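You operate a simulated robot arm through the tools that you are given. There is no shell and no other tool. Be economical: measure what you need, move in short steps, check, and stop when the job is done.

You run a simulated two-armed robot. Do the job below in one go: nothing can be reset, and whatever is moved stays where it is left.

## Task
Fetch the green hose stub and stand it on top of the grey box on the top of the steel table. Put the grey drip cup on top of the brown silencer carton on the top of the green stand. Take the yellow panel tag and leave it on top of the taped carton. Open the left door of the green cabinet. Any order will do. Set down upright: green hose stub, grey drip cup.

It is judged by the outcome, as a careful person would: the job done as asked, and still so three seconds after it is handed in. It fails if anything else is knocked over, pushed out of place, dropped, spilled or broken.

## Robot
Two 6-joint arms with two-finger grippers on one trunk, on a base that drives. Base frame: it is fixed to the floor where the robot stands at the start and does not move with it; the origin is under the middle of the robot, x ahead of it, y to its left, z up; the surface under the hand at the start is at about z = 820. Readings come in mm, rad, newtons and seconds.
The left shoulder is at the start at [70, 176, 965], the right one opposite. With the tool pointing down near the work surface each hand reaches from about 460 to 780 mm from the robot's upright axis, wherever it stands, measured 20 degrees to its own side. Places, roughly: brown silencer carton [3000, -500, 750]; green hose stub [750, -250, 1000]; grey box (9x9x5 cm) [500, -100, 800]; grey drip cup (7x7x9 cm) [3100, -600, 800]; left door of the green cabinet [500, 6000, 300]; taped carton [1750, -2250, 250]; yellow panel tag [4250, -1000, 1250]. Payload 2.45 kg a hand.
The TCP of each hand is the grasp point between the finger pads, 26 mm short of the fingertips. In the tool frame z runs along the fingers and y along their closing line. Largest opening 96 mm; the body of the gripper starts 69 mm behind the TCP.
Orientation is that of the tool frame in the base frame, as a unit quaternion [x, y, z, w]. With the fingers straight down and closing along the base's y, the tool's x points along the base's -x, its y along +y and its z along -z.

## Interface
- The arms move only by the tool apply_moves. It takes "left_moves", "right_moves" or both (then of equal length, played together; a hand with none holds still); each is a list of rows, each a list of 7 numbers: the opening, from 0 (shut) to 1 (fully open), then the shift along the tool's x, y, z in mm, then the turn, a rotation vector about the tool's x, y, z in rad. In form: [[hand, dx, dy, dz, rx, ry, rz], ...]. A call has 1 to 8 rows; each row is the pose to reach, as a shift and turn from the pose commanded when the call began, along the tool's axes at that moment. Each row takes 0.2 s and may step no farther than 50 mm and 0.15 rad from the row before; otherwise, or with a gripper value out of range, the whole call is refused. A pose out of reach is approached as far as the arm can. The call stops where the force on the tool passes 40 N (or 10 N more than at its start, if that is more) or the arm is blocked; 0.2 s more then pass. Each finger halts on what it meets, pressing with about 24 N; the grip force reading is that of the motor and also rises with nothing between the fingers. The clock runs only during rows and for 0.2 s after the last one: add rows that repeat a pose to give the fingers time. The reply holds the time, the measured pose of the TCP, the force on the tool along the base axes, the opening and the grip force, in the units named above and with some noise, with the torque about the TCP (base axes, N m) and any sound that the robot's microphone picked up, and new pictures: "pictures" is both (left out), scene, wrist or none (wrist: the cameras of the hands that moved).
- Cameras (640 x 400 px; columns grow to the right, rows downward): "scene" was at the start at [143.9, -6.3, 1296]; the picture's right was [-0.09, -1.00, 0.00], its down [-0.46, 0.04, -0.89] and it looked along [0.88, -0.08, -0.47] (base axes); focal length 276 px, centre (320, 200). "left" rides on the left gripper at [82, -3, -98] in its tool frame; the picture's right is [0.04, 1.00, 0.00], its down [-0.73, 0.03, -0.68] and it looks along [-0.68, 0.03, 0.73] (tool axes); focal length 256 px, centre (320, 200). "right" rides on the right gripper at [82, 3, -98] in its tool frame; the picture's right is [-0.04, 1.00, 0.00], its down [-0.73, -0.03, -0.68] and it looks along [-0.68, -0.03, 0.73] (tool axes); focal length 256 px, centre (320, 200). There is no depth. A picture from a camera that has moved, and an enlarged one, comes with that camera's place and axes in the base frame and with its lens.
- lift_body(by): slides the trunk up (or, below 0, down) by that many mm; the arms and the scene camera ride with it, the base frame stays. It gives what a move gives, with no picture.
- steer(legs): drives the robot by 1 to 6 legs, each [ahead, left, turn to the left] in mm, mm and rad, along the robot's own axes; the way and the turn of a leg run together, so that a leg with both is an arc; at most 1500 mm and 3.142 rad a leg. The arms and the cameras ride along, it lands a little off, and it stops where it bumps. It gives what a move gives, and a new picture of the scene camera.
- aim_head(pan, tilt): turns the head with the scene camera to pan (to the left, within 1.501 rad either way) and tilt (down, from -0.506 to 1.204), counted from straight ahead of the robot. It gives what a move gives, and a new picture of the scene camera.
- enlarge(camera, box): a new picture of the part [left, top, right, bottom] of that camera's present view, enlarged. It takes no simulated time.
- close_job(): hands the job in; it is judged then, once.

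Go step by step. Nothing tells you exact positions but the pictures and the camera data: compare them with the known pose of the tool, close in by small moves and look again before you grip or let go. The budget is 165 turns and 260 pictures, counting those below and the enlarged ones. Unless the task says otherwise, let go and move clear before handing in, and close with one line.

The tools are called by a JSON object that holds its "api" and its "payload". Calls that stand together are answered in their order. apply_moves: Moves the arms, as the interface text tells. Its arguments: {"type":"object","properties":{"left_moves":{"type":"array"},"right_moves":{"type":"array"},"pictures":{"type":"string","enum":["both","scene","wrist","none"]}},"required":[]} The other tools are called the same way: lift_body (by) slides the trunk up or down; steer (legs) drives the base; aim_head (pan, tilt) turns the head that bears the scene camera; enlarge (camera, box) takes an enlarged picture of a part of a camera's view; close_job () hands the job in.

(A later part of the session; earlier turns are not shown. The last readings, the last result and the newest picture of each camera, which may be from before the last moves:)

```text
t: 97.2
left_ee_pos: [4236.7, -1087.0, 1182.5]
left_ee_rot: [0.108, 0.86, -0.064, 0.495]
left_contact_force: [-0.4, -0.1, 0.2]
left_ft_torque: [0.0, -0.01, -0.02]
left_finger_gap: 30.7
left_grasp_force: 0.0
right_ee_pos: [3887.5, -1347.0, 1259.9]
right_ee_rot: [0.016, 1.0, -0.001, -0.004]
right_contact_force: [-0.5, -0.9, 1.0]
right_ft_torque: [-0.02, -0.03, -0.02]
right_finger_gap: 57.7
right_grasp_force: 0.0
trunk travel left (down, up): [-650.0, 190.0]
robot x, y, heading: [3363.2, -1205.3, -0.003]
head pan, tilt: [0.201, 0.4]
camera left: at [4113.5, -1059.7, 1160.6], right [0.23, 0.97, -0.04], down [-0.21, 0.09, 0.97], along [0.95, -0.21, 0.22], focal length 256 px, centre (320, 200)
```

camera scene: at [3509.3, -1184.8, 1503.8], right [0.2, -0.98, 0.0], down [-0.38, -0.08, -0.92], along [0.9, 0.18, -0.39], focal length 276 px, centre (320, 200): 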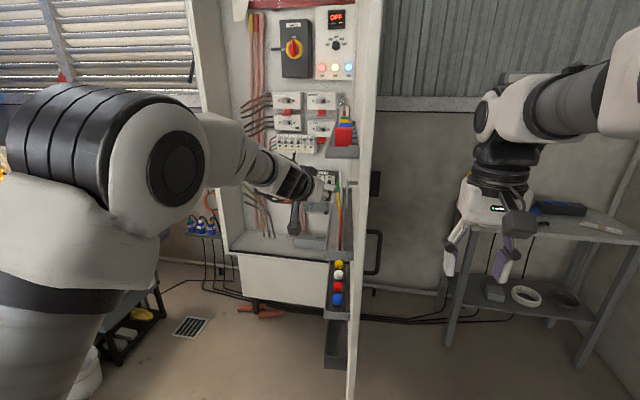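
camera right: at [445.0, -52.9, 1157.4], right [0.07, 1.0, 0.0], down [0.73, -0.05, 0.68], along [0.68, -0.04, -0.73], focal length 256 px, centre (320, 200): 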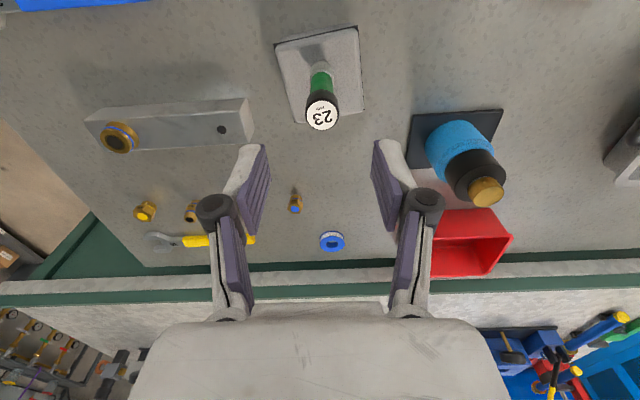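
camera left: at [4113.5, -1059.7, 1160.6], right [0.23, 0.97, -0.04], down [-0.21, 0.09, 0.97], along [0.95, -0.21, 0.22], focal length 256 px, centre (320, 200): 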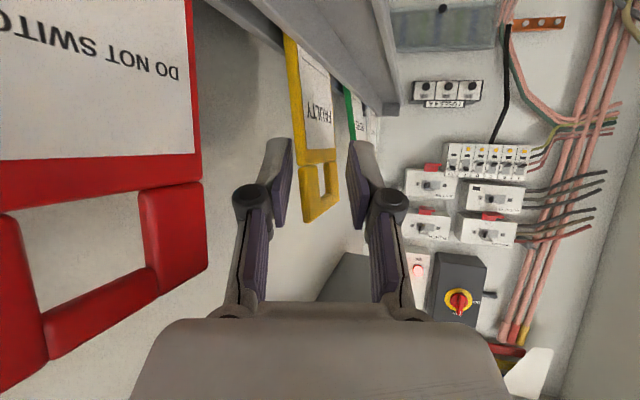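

Well placed; slightly deeper, then close.

{"api": "apply_moves", "payload": {"left_moves": [[0.32, 0, -2, 6, 0, 0, 0], [0.2, 0, -2, 6, 0, 0, 0], [0.1, 0, -2, 6, 0, 0, 0], [0, 0, -2, 6, 0, 0, 0], [0, 0, -2, 6, 0, 0, 0]], "pictures": "wrist"}}

```text
t: 98.4
left_ee_pos: [4242.8, -1090.4, 1178.8]
left_ee_rot: [0.108, 0.859, -0.063, 0.496]
left_contact_force: [-1.5, -2.1, -1.8]
left_ft_torque: [-0.02, 0.09, 0.93]
left_finger_gap: 12.7
left_grasp_force: 24.2
right_ee_pos: [3888.3, -1347.3, 1258.9]
right_ee_rot: [0.015, 1.0, -0.001, -0.005]
right_contact_force: [1.2, 1.2, 0.5]
right_ft_torque: [-0.01, 0.0, -0.02]
right_finger_gap: 57.3
right_grasp_force: 0.0
trunk travel left (down, up): [-650.0, 190.0]
robot x, y, heading: [3363.5, -1201.3, -0.004]
head pan, tilt: [0.201, 0.4]
camera left: at [4118.4, -1063.2, 1157.0], right [0.23, 0.97, -0.04], down [-0.21, 0.09, 0.97], along [0.95, -0.22, 0.22], focal length 256 px, centre (320, 200)
```

left: 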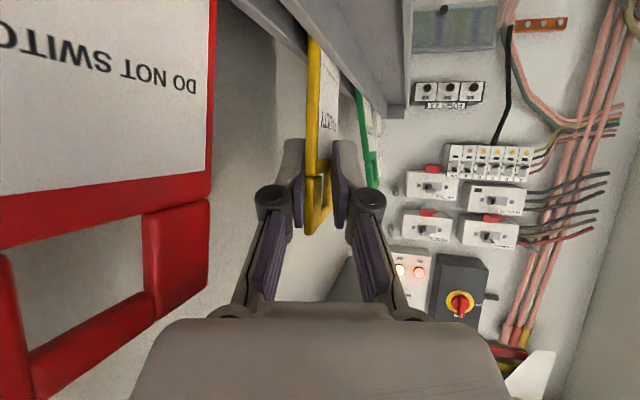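

Gripped with a slight skew. Lifting 40 mm straight up and looking.

{"api": "apply_moves", "payload": {"left_moves": [[0, -9, 0, -5, 0, 0, 0], [0, -17, 0, -10, 0, 0, 0], [0, -26, 0, -15, 0, 0, 0], [0, -35, 0, -20, 0, 0, 0]], "pictures": "wrist"}}

```text
t: 99.4
left_ee_pos: [4242.1, -1089.9, 1220.0]
left_ee_rot: [0.108, 0.859, -0.064, 0.496]
left_contact_force: [0.8, -0.2, -0.1]
left_ft_torque: [0.01, -0.02, -0.01]
left_finger_gap: 6.3
left_grasp_force: 24.5
right_ee_pos: [3888.9, -1347.3, 1259.8]
right_ee_rot: [0.016, 1.0, -0.001, -0.005]
right_contact_force: [0.3, 0.2, -0.2]
right_ft_torque: [0.02, 0.03, 0.02]
right_finger_gap: 57.8
right_grasp_force: 0.0
trunk travel left (down, up): [-650.0, 190.0]
robot x, y, heading: [3365.3, -1207.2, -0.003]
head pan, tilt: [0.201, 0.4]
camera left: at [4118.7, -1063.2, 1197.5], right [0.23, 0.97, -0.04], down [-0.21, 0.09, 0.97], along [0.95, -0.21, 0.22], focal length 256 px, centre (320, 200)
```

left: 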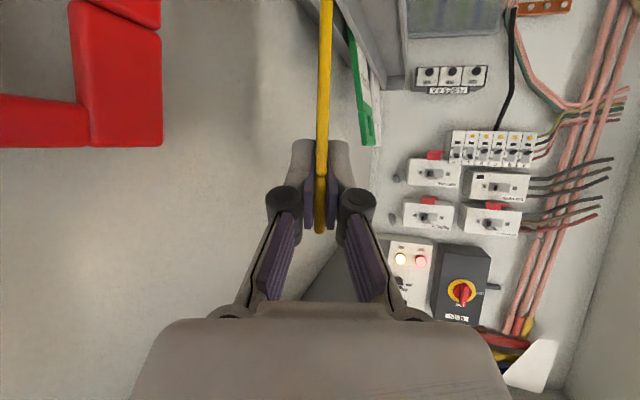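

Tag has come free and aligned with the pads. Checking clearances via the scene camera.

{"api": "enlarge", "payload": {"camera": "scene", "box": [260, 90, 400, 280]}}

```text
2.11 times, centred on (330, 185) of scene
camera zoom: at [3510.7, -1185.0, 1503.7], right [0.2, -0.98, 0.0], down [-0.38, -0.08, -0.92], along [0.9, 0.18, -0.39], focal length 582 px, centre (299, 232)
```

zoom: 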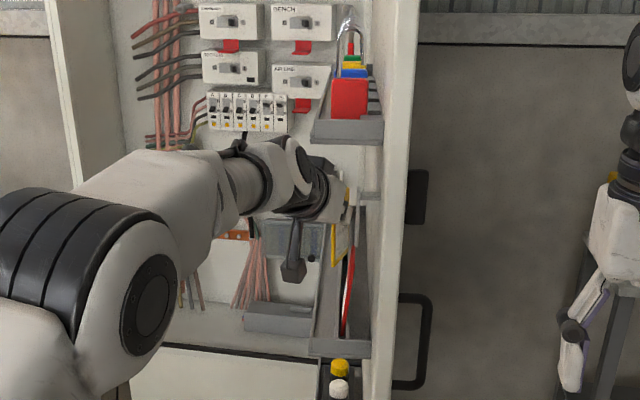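

The tag hangs below the gripper with room above. Lifting 35 more, then drawing away from the door.

{"api": "apply_moves", "payload": {"left_moves": [[0, -15, 0, -9, 0, 0, 0], [0, -30, 0, -17, 0, 0, 0], [0, -24, 15, -28, 0, 0, 0], [0, -16, 35, -40, 0, 0, 0], [0, -8, 60, -58, 0, 0, 0], [0, 2, 85, -80, 0, 0, 0], [0, 9, 105, -95, 0, 0, 0]]}}

```text
t: 101.0
left_ee_pos: [4184.0, -965.3, 1260.3]
left_ee_rot: [0.108, 0.859, -0.065, 0.496]
left_contact_force: [0.7, -0.1, 1.1]
left_ft_torque: [-0.02, -0.05, -0.03]
left_finger_gap: 5.9
left_grasp_force: 23.7
right_ee_pos: [3888.1, -1346.9, 1260.7]
right_ee_rot: [0.016, 1.0, -0.001, -0.005]
right_contact_force: [0.6, 0.6, -0.9]
right_ft_torque: [0.0, 0.01, -0.02]
right_finger_gap: 57.8
right_grasp_force: 0.0
trunk travel left (down, up): [-650.0, 190.0]
robot x, y, heading: [3366.9, -1207.5, -0.006]
head pan, tilt: [0.201, 0.4]
camera scene: at [3509.4, -1183.8, 1503.8], right [0.2, -0.98, 0.0], down [-0.38, -0.08, -0.92], along [0.9, 0.18, -0.39], focal length 276 px, centre (320, 200)
camera left: at [4059.2, -938.7, 1238.0], right [0.23, 0.97, -0.04], down [-0.21, 0.09, 0.97], along [0.95, -0.21, 0.22], focal length 256 px, centre (320, 200)
```

scene: 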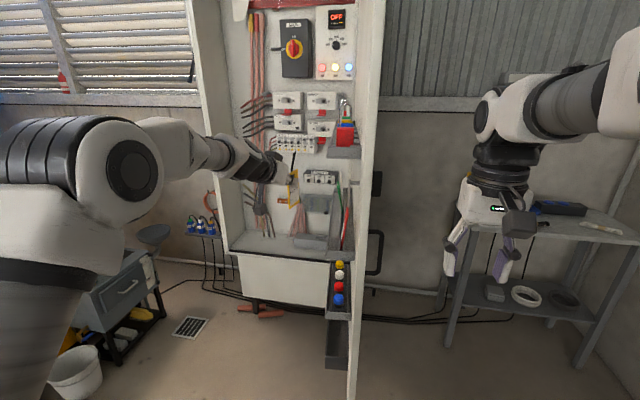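
left: 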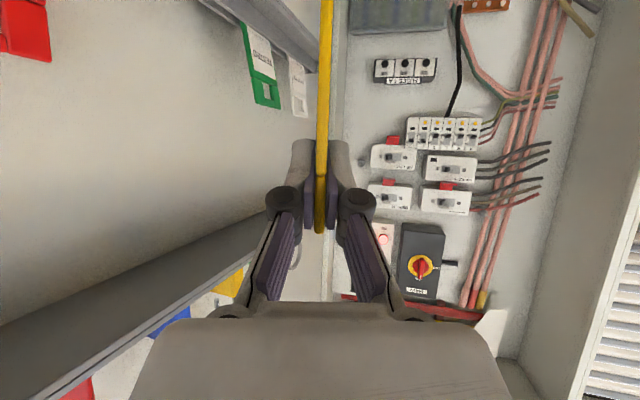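

Tag is secured. Backing out, away from the door and the stand, toward the gas rack.

{"api": "steer", "payload": {"legs": [[-260, 0, 0], [0, -230, 0], [-1000, 0, 0]]}}

{"api": "aim_head", "payload": {"pan": -1.3, "tilt": 0.6}}

```text
t: 109.0
left_ee_pos: [2913.8, -1194.9, 1260.2]
left_ee_rot: [0.109, 0.859, -0.065, 0.496]
left_contact_force: [0.4, -0.3, -1.0]
left_ft_torque: [0.01, 0.0, -0.02]
left_finger_gap: 6.2
left_grasp_force: 23.7
right_ee_pos: [2619.0, -1573.2, 1258.8]
right_ee_rot: [0.017, 1.0, -0.001, -0.005]
right_contact_force: [0.1, -0.5, 0.0]
right_ft_torque: [-0.03, -0.02, 0.01]
right_finger_gap: 57.8
right_grasp_force: 0.1
trunk travel left (down, up): [-650.0, 190.0]
robot x, y, heading: [2097.2, -1430.7, -0.006]
head pan, tilt: [0.201, 0.4]
camera scene: at [2240.4, -1410.6, 1503.7], right [0.19, -0.98, 0.0], down [-0.38, -0.08, -0.92], along [0.9, 0.18, -0.39], focal length 276 px, centre (320, 200)
```

scene: 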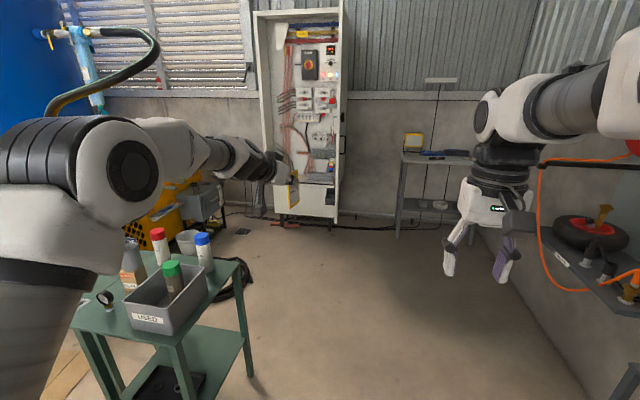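

```text
t: 110.6
left_ee_pos: [2913.8, -1194.8, 1260.7]
left_ee_rot: [0.109, 0.859, -0.064, 0.496]
left_contact_force: [-0.2, 0.2, -0.2]
left_ft_torque: [0.0, 0.01, 0.02]
left_finger_gap: 6.1
left_grasp_force: 24.1
right_ee_pos: [2617.5, -1573.8, 1258.7]
right_ee_rot: [0.017, 1.0, -0.001, -0.005]
right_contact_force: [-0.2, 0.7, -0.1]
right_ft_torque: [0.0, 0.01, 0.01]
right_finger_gap: 57.5
right_grasp_force: 0.1
trunk travel left (down, up): [-650.0, 190.0]
robot x, y, heading: [2095.1, -1427.5, -0.004]
head pan, tilt: [-1.3, 0.6]
camera scene: at [2172.5, -1513.9, 1485.6], right [-0.96, -0.26, 0.0], down [-0.15, 0.54, -0.83], along [0.22, -0.8, -0.56], focal length 276 px, centre (320, 200)
```

scene: 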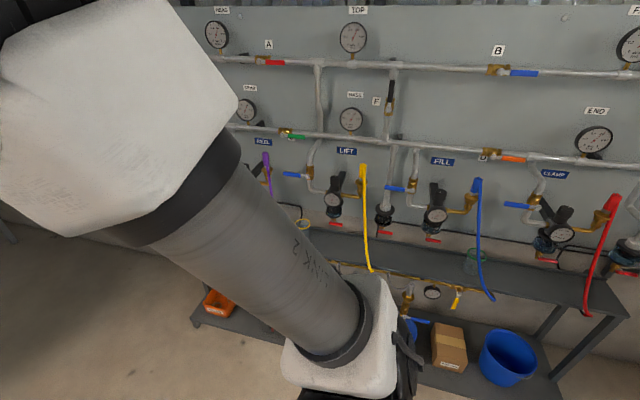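

{"api": "enlarge", "payload": {"camera": "scene", "box": [390, 260, 560, 400]}}

```text
2.86 times, centred on (475, 330) of scene
camera zoom: at [2172.5, -1513.9, 1485.6], right [-0.96, -0.26, 0.0], down [-0.15, 0.54, -0.83], along [0.22, -0.8, -0.56], focal length 789 px, centre (-123, -171)
```

zoom: 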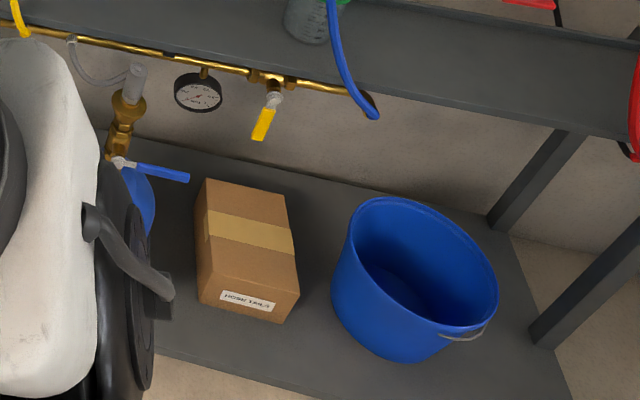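

The carton (label "…TAGS") is on the low rack shelf: top about z 254, x 1715–1850, y −2240…−2400, rear half beneath the upper shelf. I'll reposition facing the rack.

{"api": "steer", "payload": {"legs": [[-420, 150, 0], [0, 0, -1.567]]}}

{"api": "aim_head", "payload": {"pan": 0.0, "tilt": 0.8}}

```text
t: 117.1
left_ee_pos: [1912.1, -2096.4, 1260.4]
left_ee_rot: [0.685, 0.53, -0.397, 0.304]
left_contact_force: [0.1, -0.3, -0.8]
left_ft_torque: [0.02, 0.01, 0.02]
left_finger_gap: 5.8
left_grasp_force: 23.7
right_ee_pos: [1534.7, -1799.1, 1260.5]
right_ee_rot: [0.72, 0.694, 0.003, -0.004]
right_contact_force: [-0.2, 0.5, 0.5]
right_ft_torque: [0.03, -0.02, -0.01]
right_finger_gap: 57.2
right_grasp_force: 0.1
trunk travel left (down, up): [-650.0, 190.0]
robot x, y, heading: [1677.8, -1276.3, -1.577]
head pan, tilt: [-1.3, 0.6]
camera scene: at [1595.7, -1349.3, 1485.6], right [-0.26, 0.97, 0.0], down [0.55, 0.15, -0.83], along [-0.8, -0.21, -0.56], focal length 276 px, centre (320, 200)
```

scene: 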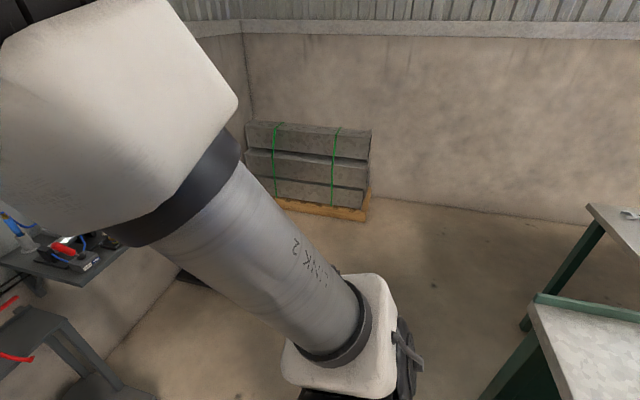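

```text
t: 118.6
left_ee_pos: [1912.0, -2096.3, 1261.0]
left_ee_rot: [0.685, 0.53, -0.396, 0.305]
left_contact_force: [0.1, 0.0, 0.5]
left_ft_torque: [0.01, 0.06, 0.02]
left_finger_gap: 6.1
left_grasp_force: 23.5
right_ee_pos: [1535.2, -1800.2, 1260.4]
right_ee_rot: [0.72, 0.694, 0.003, -0.004]
right_contact_force: [-0.7, 0.8, 0.7]
right_ft_torque: [0.01, 0.01, 0.0]
right_finger_gap: 57.6
right_grasp_force: 0.0
trunk travel left (down, up): [-650.0, 190.0]
robot x, y, heading: [1677.1, -1278.6, -1.574]
head pan, tilt: [0.0, 0.799]
camera scene: at [1680.3, -1406.9, 1468.7], right [-1.0, 0.01, 0.0], down [0.01, 0.72, -0.7], along [-0.01, -0.7, -0.72], focal length 276 px, centre (320, 200)
```

scene: 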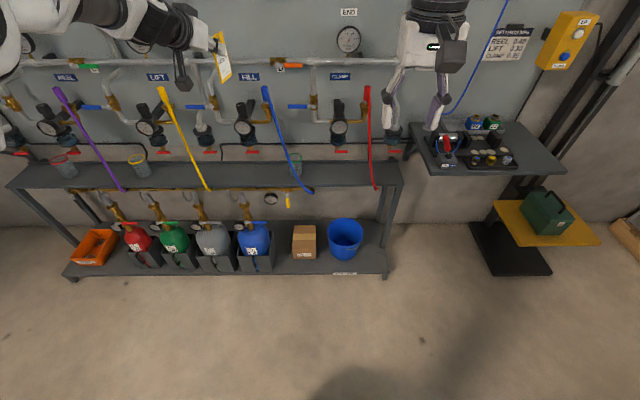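

{"api": "enlarge", "payload": {"camera": "scene", "box": [220, 160, 400, 290]}}

```text
3.08 times, centred on (310, 225) of scene
camera zoom: at [1680.3, -1406.9, 1468.7], right [-1.0, 0.01, 0.0], down [0.01, 0.72, -0.7], along [-0.01, -0.7, -0.72], focal length 850 px, centre (351, 123)
```

zoom: 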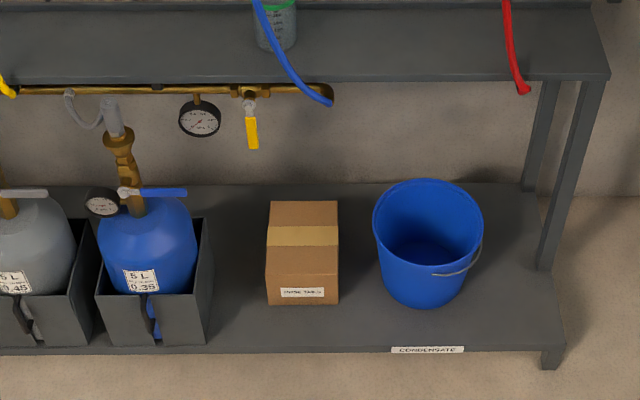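

Carton: x 1755±60, y −2243…−2397, top z about 241. Rolling the left hand so the tag lies flat (in free space first).

{"api": "apply_moves", "payload": {"left_moves": [[0, 10, -5, -17, -0.039, -0.005, 0.132], [0, 19, -10, -34, -0.078, -0.01, 0.265], [0, 29, -15, -50, -0.117, -0.015, 0.397], [0, 39, -20, -67, -0.156, -0.02, 0.529], [0, 39, -20, -67, -0.195, -0.025, 0.662], [0, 39, -20, -67, -0.233, -0.031, 0.794], [0, 39, -20, -67, -0.272, -0.036, 0.927], [0, 39, -20, -67, -0.311, -0.041, 1.059]], "pictures": "none"}}

{"api": "apply_moves", "payload": {"left_moves": [[0, 0, 0, 0, -0.039, -0.005, 0.132], [0, 0, 0, 0, -0.078, -0.01, 0.265], [0, 0, 0, 0, -0.117, -0.015, 0.397], [0, 0, 0, 0, -0.117, -0.015, 0.397]]}}

```text
t: 120.4
left_ee_pos: [1926.3, -2020.4, 1270.6]
left_ee_rot: [0.813, 0.267, -0.168, 0.489]
left_contact_force: [0.5, 0.2, -0.5]
left_ft_torque: [0.0, -0.02, -0.06]
left_finger_gap: 6.1
left_grasp_force: 23.8
left hand out of reach, approached as far as the arm can: row 4, 5, 6, 7, 8
right_ee_pos: [1534.7, -1798.7, 1259.5]
right_ee_rot: [0.72, 0.694, 0.002, -0.003]
right_contact_force: [0.5, -0.5, 0.3]
right_ft_torque: [-0.02, 0.03, 0.01]
right_finger_gap: 57.7
right_grasp_force: 0.1
trunk travel left (down, up): [-650.0, 190.0]
robot x, y, heading: [1678.1, -1276.4, -1.579]
head pan, tilt: [0.0, 0.799]
```

```text
t: 121.4
left_ee_pos: [1925.1, -2019.9, 1270.5]
left_ee_rot: [0.819, 0.108, -0.059, 0.56]
left_contact_force: [-0.1, 0.5, 0.9]
left_ft_torque: [-0.01, 0.01, 0.01]
left_finger_gap: 6.0
left_grasp_force: 24.1
left hand out of reach, approached as far as the arm can: row 1, 2
right_ee_pos: [1535.4, -1799.4, 1260.1]
right_ee_rot: [0.72, 0.694, 0.004, -0.003]
right_contact_force: [0.6, -0.4, 0.6]
right_ft_torque: [0.0, -0.02, 0.01]
right_finger_gap: 57.6
right_grasp_force: 0.0
trunk travel left (down, up): [-650.0, 190.0]
robot x, y, heading: [1681.5, -1277.9, -1.577]
head pan, tilt: [0.0, 0.799]
camera scene: at [1680.6, -1406.7, 1468.7], right [-1.0, 0.01, 0.0], down [0.0, 0.72, -0.7], along [-0.01, -0.7, -0.72], focal length 276 px, centre (320, 200)
camera left: at [2000.5, -1918.9, 1284.2], right [0.28, -0.35, 0.9], down [-0.72, 0.54, 0.43], along [-0.63, -0.77, -0.1], focal length 256 px, centre (320, 200)
```

scene: 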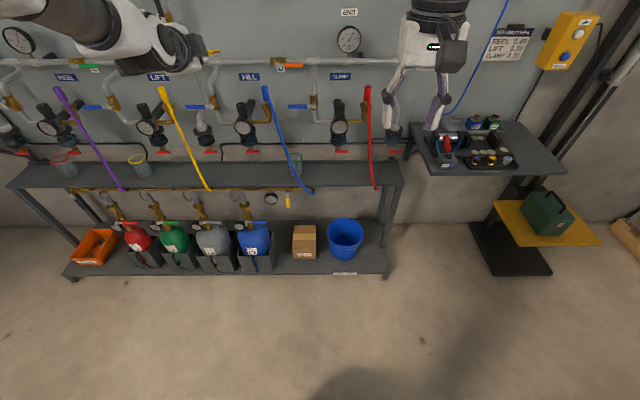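
left: 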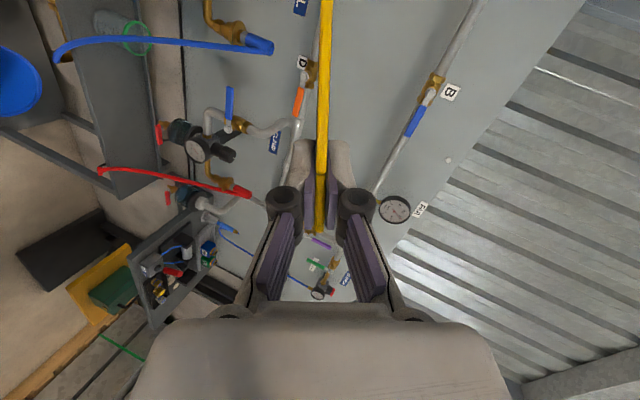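

Nearly flat; finishing the roll while moving slightly forward for reach.

{"api": "apply_moves", "payload": {"left_moves": [[0, -2, 7, 19, -0.04, -0.011, 0.061], [0, -4, 14, 37, -0.08, -0.022, 0.121], [0, -7, 21, 56, -0.12, -0.034, 0.182], [0, -7, 21, 56, -0.161, -0.045, 0.243], [0, -7, 21, 56, -0.161, -0.045, 0.243]], "pictures": "wrist"}}

```text
t: 122.6
left_ee_pos: [1925.8, -2080.4, 1271.2]
left_ee_rot: [0.777, -0.002, 0.0, 0.63]
left_contact_force: [-0.1, 0.7, -0.4]
left_ft_torque: [0.03, 0.01, 0.03]
left_finger_gap: 6.0
left_grasp_force: 24.1
right_ee_pos: [1534.7, -1799.3, 1260.1]
right_ee_rot: [0.719, 0.695, 0.003, -0.004]
right_contact_force: [1.0, 1.0, -0.3]
right_ft_torque: [0.0, -0.01, -0.02]
right_finger_gap: 57.2
right_grasp_force: 0.0
trunk travel left (down, up): [-650.0, 190.0]
robot x, y, heading: [1677.3, -1279.7, -1.574]
head pan, tilt: [0.0, 0.799]
camera left: at [2006.0, -1983.9, 1286.5], right [0.04, -0.21, 0.98], down [-0.73, 0.66, 0.17], along [-0.68, -0.72, -0.13], focal length 256 px, centre (320, 200)
```

left: 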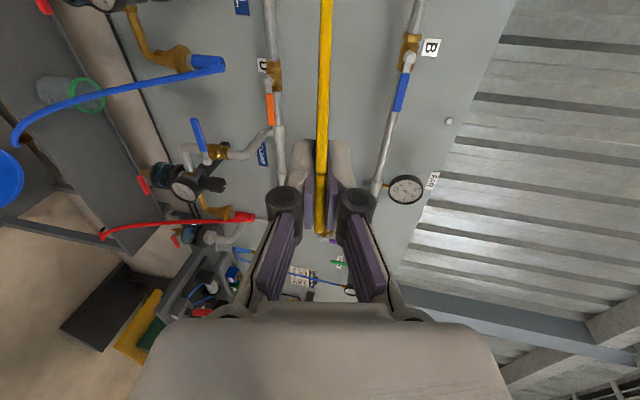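

The tag is flat. Shifting sideways in line with the carton and lowering the trunk fully.

{"api": "steer", "payload": {"legs": [[0, -192, 0.003]]}}

{"api": "lift_body", "payload": {"by": -650}}

{"api": "aim_head", "payload": {"pan": 0.3, "tilt": 0.5}}

```text
t: 124.2
left_ee_pos: [1741.3, -2077.9, 1270.6]
left_ee_rot: [0.778, 0.002, 0.002, 0.628]
left_contact_force: [0.5, -0.5, -0.2]
left_ft_torque: [0.0, 0.01, -0.05]
left_finger_gap: 6.0
left_grasp_force: 24.1
right_ee_pos: [1346.7, -1799.2, 1259.1]
right_ee_rot: [0.717, 0.697, 0.003, -0.006]
right_contact_force: [0.1, 0.5, -0.6]
right_ft_torque: [0.01, -0.02, 0.02]
right_finger_gap: 57.7
right_grasp_force: 0.0
trunk travel left (down, up): [-650.0, 190.0]
robot x, y, heading: [1489.8, -1279.0, -1.566]
head pan, tilt: [0.0, 0.799]
camera scene: at [1491.3, -1406.2, 1468.7], right [-1.0, 0.0, 0.0], down [0.0, 0.72, -0.7], along [0.0, -0.7, -0.72], focal length 276 px, centre (320, 200)
```

scene: 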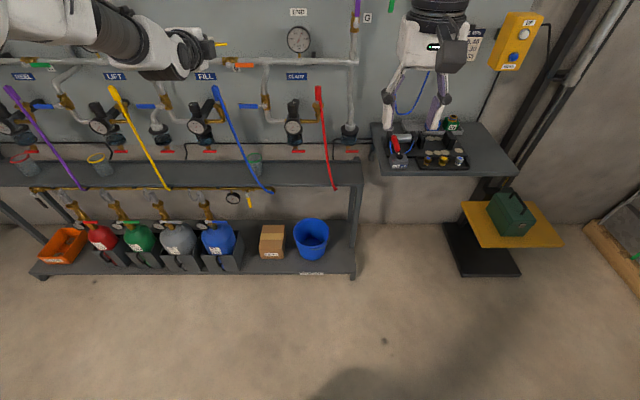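

```text
refused: -650 is not a number from -400 to 400
```

```text
t: 125.0
left_ee_pos: [1738.4, -2078.3, 1269.2]
left_ee_rot: [0.777, 0.001, 0.002, 0.629]
left_contact_force: [-0.2, 0.1, -0.7]
left_ft_torque: [0.01, -0.01, 0.0]
left_finger_gap: 6.2
left_grasp_force: 24.2
right_ee_pos: [1345.7, -1799.6, 1259.6]
right_ee_rot: [0.718, 0.696, 0.004, -0.005]
right_contact_force: [0.4, 0.0, -0.3]
right_ft_torque: [0.03, -0.01, 0.01]
right_finger_gap: 58.0
right_grasp_force: 0.0
trunk travel left (down, up): [-650.0, 190.0]
robot x, y, heading: [1490.0, -1276.5, -1.575]
head pan, tilt: [0.3, 0.499]
camera scene: at [1515.9, -1412.3, 1494.6], right [-0.96, -0.29, 0.0], down [-0.14, 0.46, -0.88], along [0.26, -0.84, -0.48], focal length 276 px, centre (320, 200)
```

scene: 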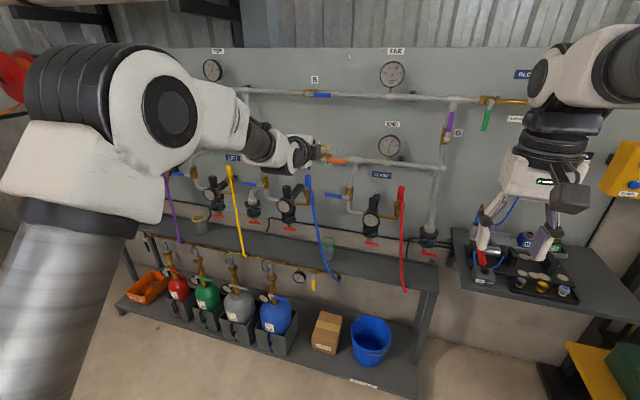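

{"api": "lift_body", "payload": {"by": -400}}

{"api": "lift_body", "payload": {"by": -230}}

```text
t: 128.8
left_ee_pos: [1738.6, -2078.9, 869.4]
left_ee_rot: [0.777, 0.002, 0.003, 0.629]
left_contact_force: [0.7, 0.0, -0.7]
left_ft_torque: [0.02, 0.0, -0.02]
left_finger_gap: 6.0
left_grasp_force: 24.5
right_ee_pos: [1346.9, -1799.6, 859.2]
right_ee_rot: [0.717, 0.697, 0.003, -0.004]
right_contact_force: [0.7, 0.6, -0.5]
right_ft_torque: [0.02, -0.03, 0.02]
right_finger_gap: 57.4
right_grasp_force: 0.1
trunk travel left (down, up): [-250.0, 590.0]
robot x, y, heading: [1487.6, -1278.4, -1.573]
head pan, tilt: [0.3, 0.499]
```

```text
t: 131.2
left_ee_pos: [1739.8, -2077.5, 640.7]
left_ee_rot: [0.778, 0.002, 0.002, 0.629]
left_contact_force: [-0.3, 0.4, -0.3]
left_ft_torque: [0.01, 0.02, -0.04]
left_finger_gap: 5.9
left_grasp_force: 23.7
right_ee_pos: [1346.0, -1798.2, 629.3]
right_ee_rot: [0.718, 0.696, 0.003, -0.003]
right_contact_force: [-0.6, 0.0, 0.9]
right_ft_torque: [0.01, -0.04, 0.01]
right_finger_gap: 57.4
right_grasp_force: 0.1
trunk travel left (down, up): [-20.0, 820.0]
robot x, y, heading: [1489.5, -1280.2, -1.574]
head pan, tilt: [0.3, 0.499]
```

{"api": "apply_moves", "payload": {"left_moves": [[0, 0, -42, 9, 0, 0, 0], [0, 0, -84, 18, 0, 0, 0], [0, 0, -126, 27, 0, 0, 0], [0, 0, -168, 36, 0, 0, 0], [0, 0, -210, 45, 0, 0, 0], [0, 0, -252, 53, 0, 0, 0], [0, 0, -294, 62, 0, 0, 0], [0, 0, -294, 62, 0, 0, 0]]}}

```text
t: 133.0
left_ee_pos: [1739.1, -2078.6, 339.3]
left_ee_rot: [0.777, 0.003, 0.001, 0.629]
left_contact_force: [-0.5, 0.2, -0.6]
left_ft_torque: [-0.02, 0.0, -0.02]
left_finger_gap: 6.0
left_grasp_force: 24.6
right_ee_pos: [1347.3, -1799.1, 630.6]
right_ee_rot: [0.718, 0.697, 0.003, -0.005]
right_contact_force: [-0.6, -0.2, 0.3]
right_ft_torque: [-0.01, 0.01, 0.0]
right_finger_gap: 57.8
right_grasp_force: 0.1
trunk travel left (down, up): [-20.0, 820.0]
robot x, y, heading: [1489.4, -1277.4, -1.572]
head pan, tilt: [0.3, 0.499]
camera scene: at [1516.8, -1412.4, 864.6], right [-0.96, -0.29, 0.0], down [-0.14, 0.46, -0.88], along [0.26, -0.84, -0.48], focal length 276 px, centre (320, 200)
camera left: at [1818.9, -1981.4, 355.8], right [0.04, -0.21, 0.98], down [-0.74, 0.65, 0.17], along [-0.67, -0.73, -0.13], focal length 256 px, centre (320, 200)
```

scene: 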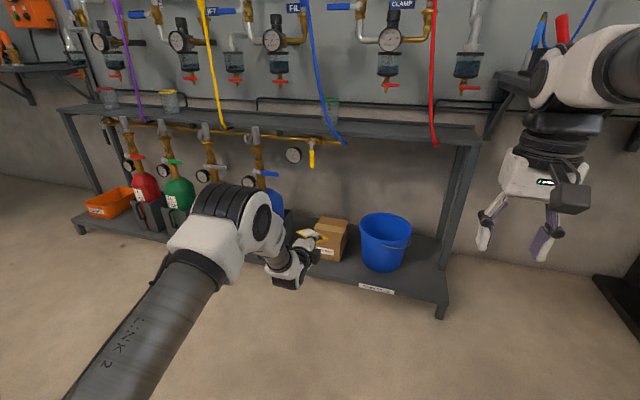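
left: 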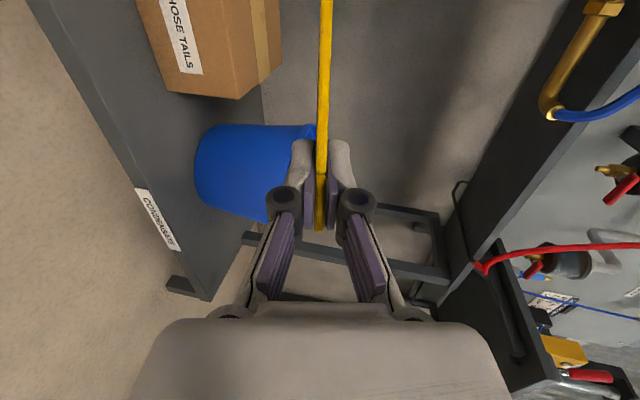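

{"api": "enlarge", "payload": {"camera": "left", "box": [100, 0, 330, 140]}}

{"api": "enlarge", "payload": {"camera": "scene", "box": [250, 190, 430, 310]}}

```text
2.78 times, centred on (215, 70) of left
camera zoom: at [1818.9, -1981.4, 355.8], right [0.04, -0.21, 0.98], down [-0.74, 0.65, 0.17], along [-0.67, -0.73, -0.13], focal length 712 px, centre (612, 562)
```

zoom: 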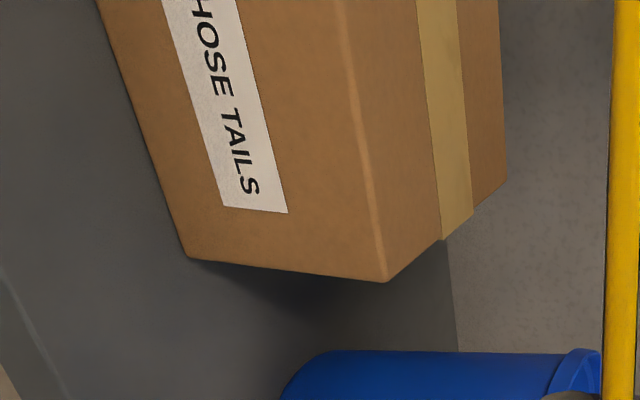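

```text
3.33 times, centred on (340, 250) of scene
camera zoom: at [1516.8, -1412.4, 864.6], right [-0.96, -0.29, 0.0], down [-0.14, 0.46, -0.88], along [0.26, -0.84, -0.48], focal length 921 px, centre (253, 33)
```

zoom: 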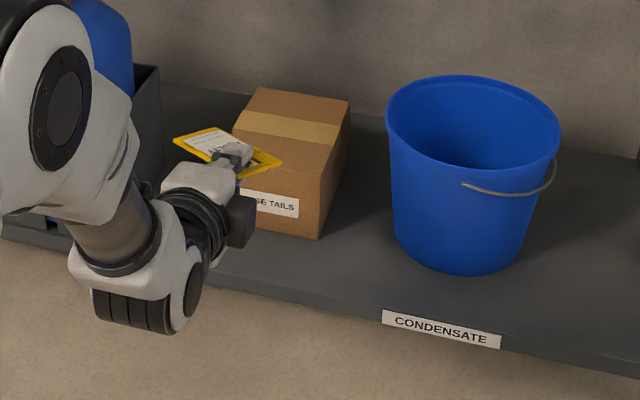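

The "HOSE TAILS" taped carton: x about 1690–1811, y −2225…−2375, top about z 228. I'll pitch the hand to 30° so the tag slides off onto it, then drive forward.

{"api": "apply_moves", "payload": {"left_moves": [[0, 0, 0, 0, 0.105, 0, 0], [0, 0, 0, 0, 0.21, 0, 0], [0, 0, 0, 0, 0.314, 0, 0], [0, 0, 0, 0, 0.314, 0, 0]], "pictures": "none"}}

{"api": "steer", "payload": {"legs": [[150, 0, 0]]}}

{"api": "enlarge", "payload": {"camera": "scene", "box": [230, 170, 450, 320]}}

{"api": "enlarge", "payload": {"camera": "left", "box": [0, 0, 640, 400]}}

```text
t: 134.0
left_ee_pos: [1740.4, -2076.4, 338.6]
left_ee_rot: [0.866, 0.002, 0.001, 0.499]
left_contact_force: [-0.8, -0.8, -0.3]
left_ft_torque: [0.0, -0.06, -0.01]
left_finger_gap: 5.9
left_grasp_force: 23.9
right_ee_pos: [1347.3, -1799.5, 629.5]
right_ee_rot: [0.718, 0.696, 0.003, -0.005]
right_contact_force: [0.4, -0.5, 0.0]
right_ft_torque: [-0.02, 0.03, -0.01]
right_finger_gap: 57.6
right_grasp_force: 0.0
trunk travel left (down, up): [-20.0, 820.0]
robot x, y, heading: [1484.7, -1274.5, -1.574]
head pan, tilt: [0.3, 0.499]
```

```text
t: 135.4
left_ee_pos: [1740.0, -2227.6, 338.8]
left_ee_rot: [0.866, 0.003, 0.002, 0.5]
left_contact_force: [0.1, 0.5, -0.7]
left_ft_torque: [-0.01, 0.01, -0.03]
left_finger_gap: 6.2
left_grasp_force: 24.1
right_ee_pos: [1347.4, -1951.1, 629.4]
right_ee_rot: [0.717, 0.697, 0.004, -0.004]
right_contact_force: [0.2, 0.0, -0.7]
right_ft_torque: [0.02, 0.01, 0.01]
right_finger_gap: 57.5
right_grasp_force: 0.0
trunk travel left (down, up): [-20.0, 820.0]
robot x, y, heading: [1483.6, -1426.3, -1.575]
head pan, tilt: [0.3, 0.499]
camera scene: at [1516.9, -1563.1, 864.6], right [-0.96, -0.3, 0.0], down [-0.14, 0.46, -0.88], along [0.26, -0.84, -0.48], focal length 276 px, centre (320, 200)
```

scene: 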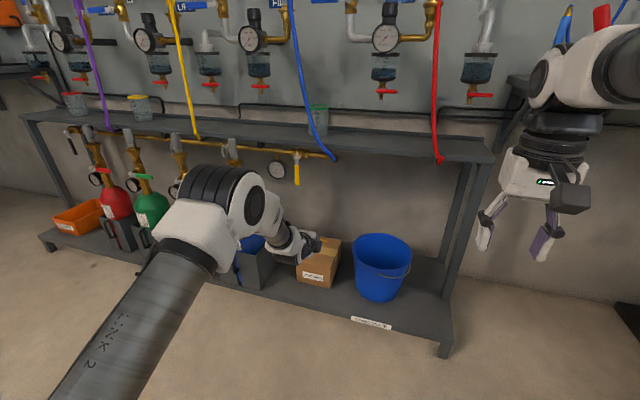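

```text
2.67 times, centred on (340, 245) of scene
camera zoom: at [1516.9, -1563.1, 864.6], right [-0.96, -0.3, 0.0], down [-0.14, 0.46, -0.88], along [0.26, -0.84, -0.48], focal length 737 px, centre (267, 80)
```

zoom: 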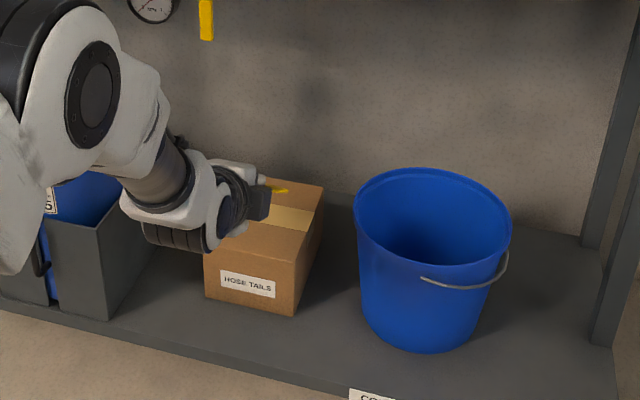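

```text
1.00 times, centred on (320, 200) of left (not enlarged: the box is as wide or as high as the picture)
camera zoom: at [1820.7, -2140.6, 384.6], right [0.04, -0.5, 0.86], down [-0.74, 0.57, 0.37], along [-0.67, -0.65, -0.34], focal length 256 px, centre (320, 200)
```

zoom: 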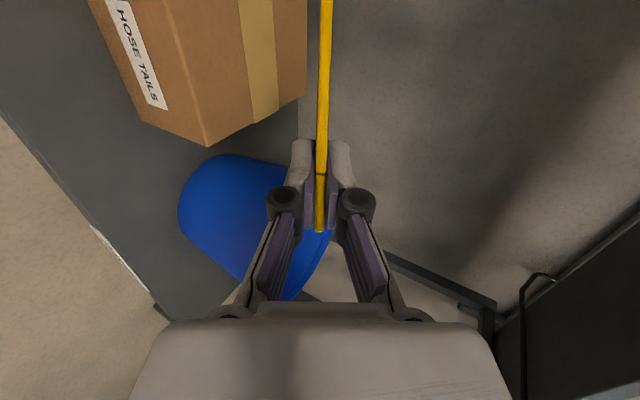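

Carton centre about (1757,-2318). Moving the tag over it.

{"api": "apply_moves", "payload": {"left_moves": [[0, -1, 0, 20, 0, 0, 0], [0, -2, -2, 40, 0, 0, 0], [0, -2, -5, 60, 0, 0, 0], [0, -2, -9, 81, 0, 0, 0], [0, -2, -9, 81, 0, 0, 0]], "pictures": "wrist"}}

{"api": "enlarge", "payload": {"camera": "scene", "box": [260, 200, 400, 300]}}

```text
t: 136.6
left_ee_pos: [1738.4, -2291.8, 289.2]
left_ee_rot: [0.866, 0.004, 0.002, 0.5]
left_contact_force: [-0.5, 0.8, -0.8]
left_ft_torque: [0.0, 0.02, 0.02]
left_finger_gap: 5.6
left_grasp_force: 23.4
right_ee_pos: [1348.2, -1950.7, 630.2]
right_ee_rot: [0.717, 0.698, 0.004, -0.004]
right_contact_force: [0.7, -0.4, -1.0]
right_ft_torque: [0.0, -0.01, 0.0]
right_finger_gap: 57.5
right_grasp_force: 0.0
trunk travel left (down, up): [-20.0, 820.0]
robot x, y, heading: [1490.2, -1428.9, -1.567]
head pan, tilt: [0.3, 0.499]
camera left: at [1819.4, -2205.8, 335.8], right [0.04, -0.5, 0.86], down [-0.74, 0.57, 0.37], along [-0.67, -0.65, -0.34], focal length 256 px, centre (320, 200)
```

left: 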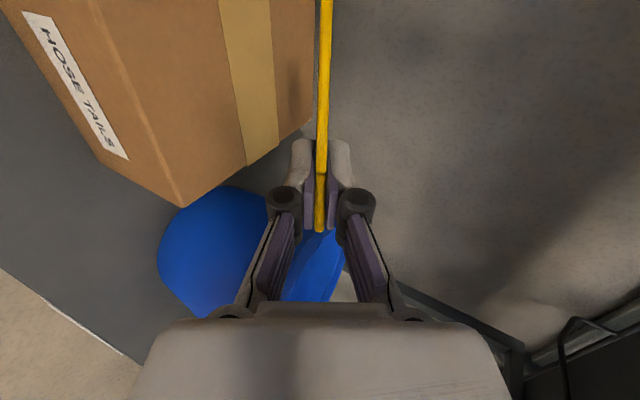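

```text
4.00 times, centred on (330, 250) of scene
camera zoom: at [1517.0, -1563.1, 864.6], right [-0.96, -0.3, 0.0], down [-0.14, 0.46, -0.88], along [0.26, -0.84, -0.48], focal length 1105 px, centre (280, 0)
```

zoom: 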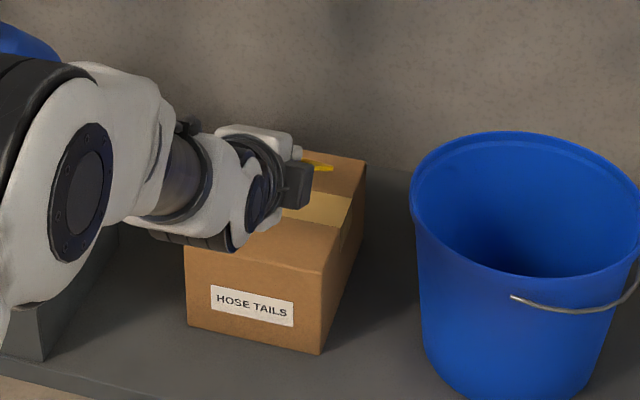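

Tag is over the carton. Lowering gently until it touches.

{"api": "apply_moves", "payload": {"left_moves": [[0, 0, -7, 4, 0, 0, 0], [0, 0, -13, 7, 0, 0, 0], [0, 0, -17, 10, 0, 0, 0], [0, 0, -17, 10, 0, 0, 0]], "pictures": "wrist"}}

{"api": "enlarge", "payload": {"camera": "scene", "box": [260, 200, 400, 300]}}

```text
t: 137.6
left_ee_pos: [1739.2, -2293.5, 272.0]
left_ee_rot: [0.866, 0.004, 0.002, 0.5]
left_contact_force: [0.1, -0.2, 0.3]
left_ft_torque: [0.01, 0.0, 0.01]
left_finger_gap: 5.9
left_grasp_force: 24.0
right_ee_pos: [1346.8, -1951.5, 629.1]
right_ee_rot: [0.717, 0.697, 0.004, -0.004]
right_contact_force: [-0.3, 0.1, 0.9]
right_ft_torque: [0.03, 0.02, -0.01]
right_finger_gap: 57.7
right_grasp_force: 0.1
trunk travel left (down, up): [-20.0, 820.0]
robot x, y, heading: [1485.7, -1426.6, -1.572]
head pan, tilt: [0.3, 0.499]
camera left: at [1819.1, -2206.4, 316.6], right [0.04, -0.5, 0.86], down [-0.74, 0.57, 0.37], along [-0.67, -0.65, -0.34], focal length 256 px, centre (320, 200)
```

left: 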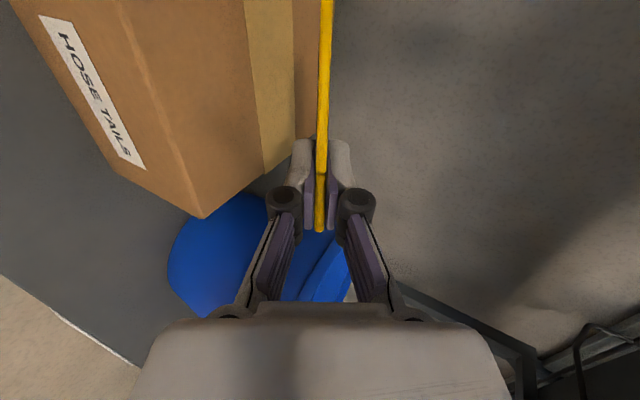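

```text
4.00 times, centred on (330, 250) of scene
camera zoom: at [1516.9, -1563.1, 864.6], right [-0.96, -0.3, 0.0], down [-0.14, 0.46, -0.88], along [0.26, -0.84, -0.48], focal length 1105 px, centre (280, 0)
```

zoom: 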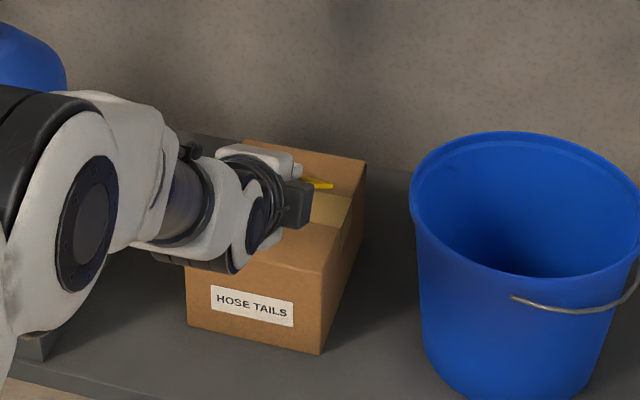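

No contact yet; shifting 14 mm east for centring and lowering more.

{"api": "apply_moves", "payload": {"left_moves": [[0, 14, 0, 0, 0, 0, 0], [0, 14, -4, 2, 0, 0, 0], [0, 14, -8, 4, 0, 0, 0], [0, 14, -11, 6, 0, 0, 0], [0, 14, -14, 8, 0, 0, 0]], "pictures": "wrist"}}

```text
t: 138.8
left_ee_pos: [1752.9, -2292.5, 255.0]
left_ee_rot: [0.866, 0.003, 0.002, 0.499]
left_contact_force: [-1.2, 1.2, -0.1]
left_ft_torque: [0.03, 0.01, 0.0]
left_finger_gap: 6.1
left_grasp_force: 24.2
right_ee_pos: [1346.6, -1951.4, 629.5]
right_ee_rot: [0.717, 0.697, 0.003, -0.004]
right_contact_force: [0.3, -0.8, -0.5]
right_ft_torque: [-0.03, 0.01, 0.01]
right_finger_gap: 57.9
right_grasp_force: 0.1
trunk travel left (down, up): [-20.0, 820.0]
robot x, y, heading: [1487.6, -1425.8, -1.569]
head pan, tilt: [0.3, 0.499]
camera left: at [1833.1, -2206.1, 300.2], right [0.04, -0.5, 0.86], down [-0.74, 0.57, 0.37], along [-0.67, -0.65, -0.34], focal length 256 px, centre (320, 200)
```

left: 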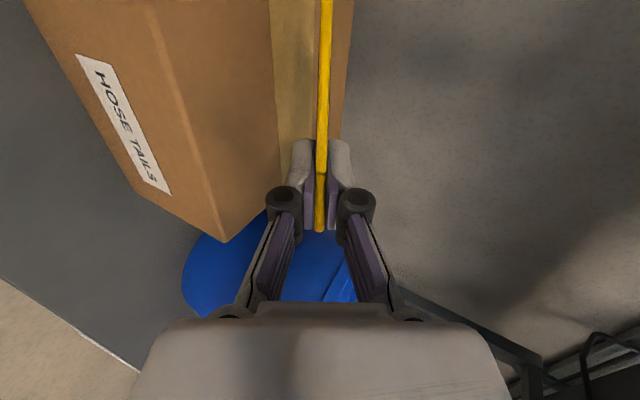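

Still free; continue down in small steps to contact.

{"api": "apply_moves", "payload": {"left_moves": [[0, 0, -3, 2, 0, 0, 0], [0, 0, -6, 3, 0, 0, 0], [0, 0, -9, 5, 0, 0, 0], [0, 0, -11, 6, 0, 0, 0]], "pictures": "wrist"}}

{"api": "aim_head", "payload": {"pan": 0.15, "tilt": 0.75}}

```text
t: 139.8
left_ee_pos: [1752.1, -2291.6, 243.0]
left_ee_rot: [0.866, 0.003, 0.002, 0.5]
left_contact_force: [0.5, 0.2, 0.8]
left_ft_torque: [-0.07, -0.01, 0.01]
left_finger_gap: 6.4
left_grasp_force: 24.0
right_ee_pos: [1347.4, -1950.1, 629.5]
right_ee_rot: [0.718, 0.697, 0.003, -0.004]
right_contact_force: [0.1, 0.3, 0.1]
right_ft_torque: [0.02, -0.02, -0.02]
right_finger_gap: 57.8
right_grasp_force: 0.1
trunk travel left (down, up): [-20.0, 820.0]
robot x, y, heading: [1490.8, -1427.2, -1.571]
head pan, tilt: [0.3, 0.499]
camera left: at [1832.8, -2205.4, 287.7], right [0.04, -0.5, 0.87], down [-0.74, 0.57, 0.36], along [-0.67, -0.65, -0.34], focal length 256 px, centre (320, 200)
```

left: 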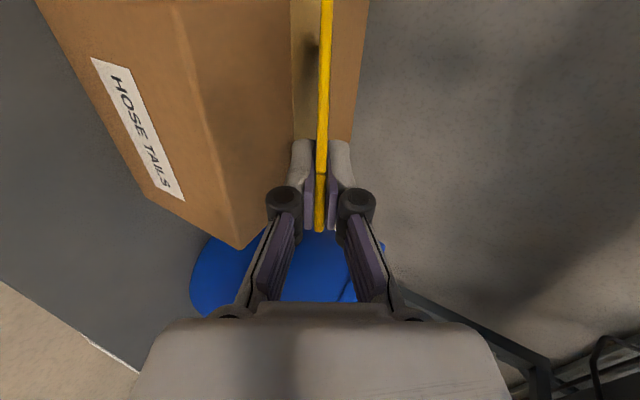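

```text
t: 140.6
left_ee_pos: [1753.3, -2290.8, 241.9]
left_ee_rot: [0.867, 0.003, 0.002, 0.499]
left_contact_force: [-0.2, -0.2, 1.4]
left_ft_torque: [-0.06, 0.0, -0.02]
left_finger_gap: 5.9
left_grasp_force: 24.0
right_ee_pos: [1347.2, -1949.8, 630.3]
right_ee_rot: [0.716, 0.698, 0.004, -0.005]
right_contact_force: [-0.3, 0.0, -0.9]
right_ft_torque: [0.03, 0.02, 0.01]
right_finger_gap: 57.6
right_grasp_force: 0.0
trunk travel left (down, up): [-20.0, 820.0]
robot x, y, heading: [1489.6, -1429.2, -1.569]
head pan, tilt: [0.15, 0.75]
camera scene: at [1502.4, -1558.0, 842.7], right [-0.99, -0.15, 0.0], down [-0.1, 0.67, -0.73], along [0.11, -0.72, -0.68], focal length 276 px, centre (320, 200)
```

scene: 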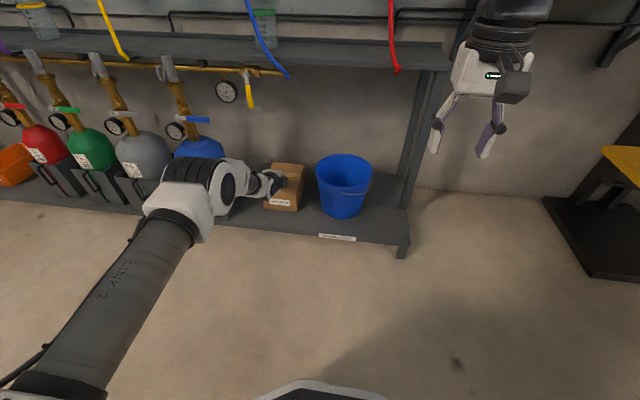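

Light contact. Opening while keeping the lower finger still, then withdrawing along the tool axis.

{"api": "apply_moves", "payload": {"left_moves": [[0.2, 0, 7, 0, 0, 0, 0], [0.35, 0, 14, 0, 0, 0, 0], [0.35, 0, 14, 0, 0, 0, 0], [0.35, 0, 14, 0, 0, 0, 0]], "pictures": "wrist"}}

{"api": "enlarge", "payload": {"camera": "scene", "box": [210, 130, 350, 230]}}

```text
t: 141.6
left_ee_pos: [1752.2, -2299.6, 255.2]
left_ee_rot: [0.867, 0.002, 0.002, 0.498]
left_contact_force: [-0.2, -0.3, 0.1]
left_ft_torque: [-0.01, -0.01, -0.03]
left_finger_gap: 33.5
left_grasp_force: 0.1
right_ee_pos: [1347.4, -1950.1, 629.4]
right_ee_rot: [0.717, 0.697, 0.002, -0.004]
right_contact_force: [-0.9, 0.5, 0.8]
right_ft_torque: [-0.01, -0.01, 0.02]
right_finger_gap: 57.5
right_grasp_force: 0.0
trunk travel left (down, up): [-20.0, 820.0]
robot x, y, heading: [1486.9, -1425.7, -1.569]
head pan, tilt: [0.15, 0.75]
camera left: at [1832.8, -2213.3, 299.6], right [0.04, -0.5, 0.86], down [-0.74, 0.57, 0.37], along [-0.67, -0.65, -0.34], focal length 256 px, centre (320, 200)
```

left: 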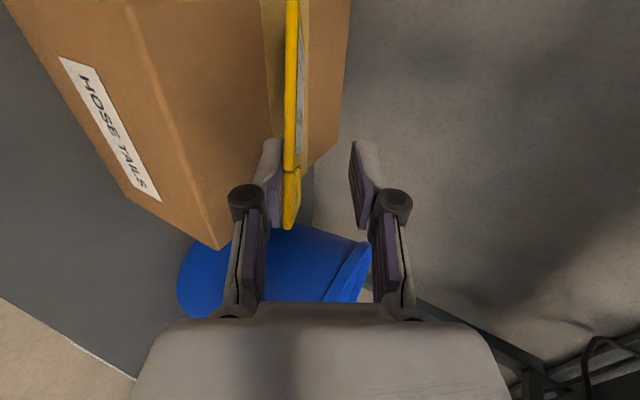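

```text
4.00 times, centred on (280, 180) of scene
camera zoom: at [1502.4, -1558.1, 842.7], right [-0.99, -0.15, 0.0], down [-0.1, 0.67, -0.73], along [0.11, -0.72, -0.68], focal length 1105 px, centre (480, 280)
```

zoom: 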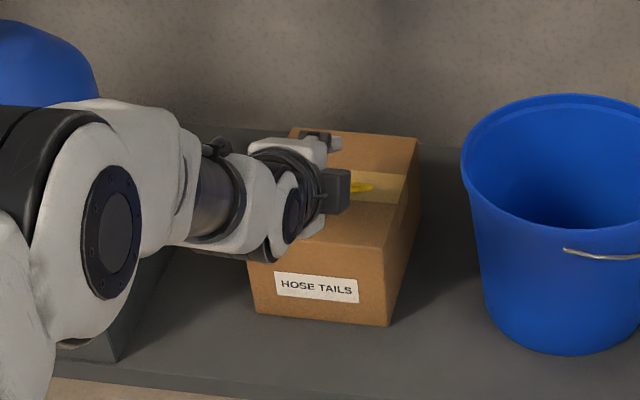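

Tag rests on the lower finger and the carton. Withdrawing along the tool axis.

{"api": "apply_moves", "payload": {"left_moves": [[0.35, 0, 0, -25, 0, 0, 0], [0.35, 0, 0, -65, 0, 0, 0]], "pictures": "wrist"}}

{"api": "enlarge", "payload": {"camera": "scene", "box": [210, 130, 350, 230]}}

```text
t: 142.2
left_ee_pos: [1752.7, -2242.0, 286.9]
left_ee_rot: [0.866, 0.002, 0.002, 0.5]
left_contact_force: [0.3, -0.2, 0.1]
left_ft_torque: [-0.02, -0.03, 0.0]
left_finger_gap: 33.8
left_grasp_force: 0.0
right_ee_pos: [1346.8, -1951.0, 629.0]
right_ee_rot: [0.717, 0.697, 0.002, -0.004]
right_contact_force: [0.1, 0.0, 0.0]
right_ft_torque: [0.0, 0.01, -0.03]
right_finger_gap: 57.7
right_grasp_force: 0.1
trunk travel left (down, up): [-20.0, 820.0]
robot x, y, heading: [1486.5, -1426.3, -1.569]
head pan, tilt: [0.15, 0.75]
camera left: at [1832.3, -2156.5, 331.9], right [0.04, -0.5, 0.86], down [-0.74, 0.57, 0.37], along [-0.67, -0.65, -0.34], focal length 256 px, centre (320, 200)
```

left: 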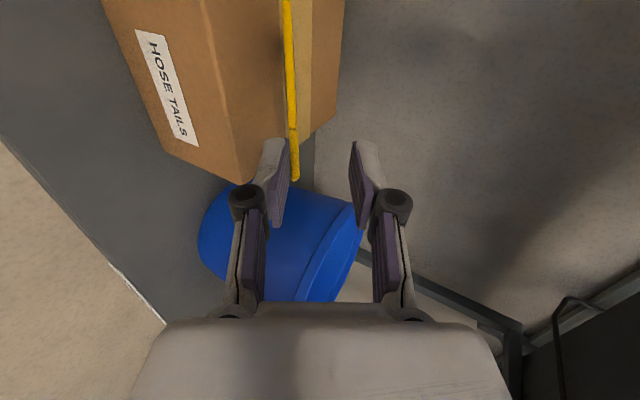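

```text
4.00 times, centred on (280, 180) of scene
camera zoom: at [1502.4, -1558.0, 842.6], right [-0.99, -0.15, 0.0], down [-0.1, 0.67, -0.73], along [0.11, -0.72, -0.68], focal length 1105 px, centre (480, 280)
```

zoom: 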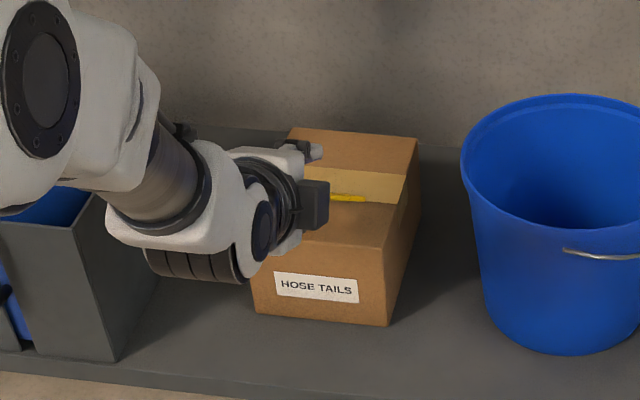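

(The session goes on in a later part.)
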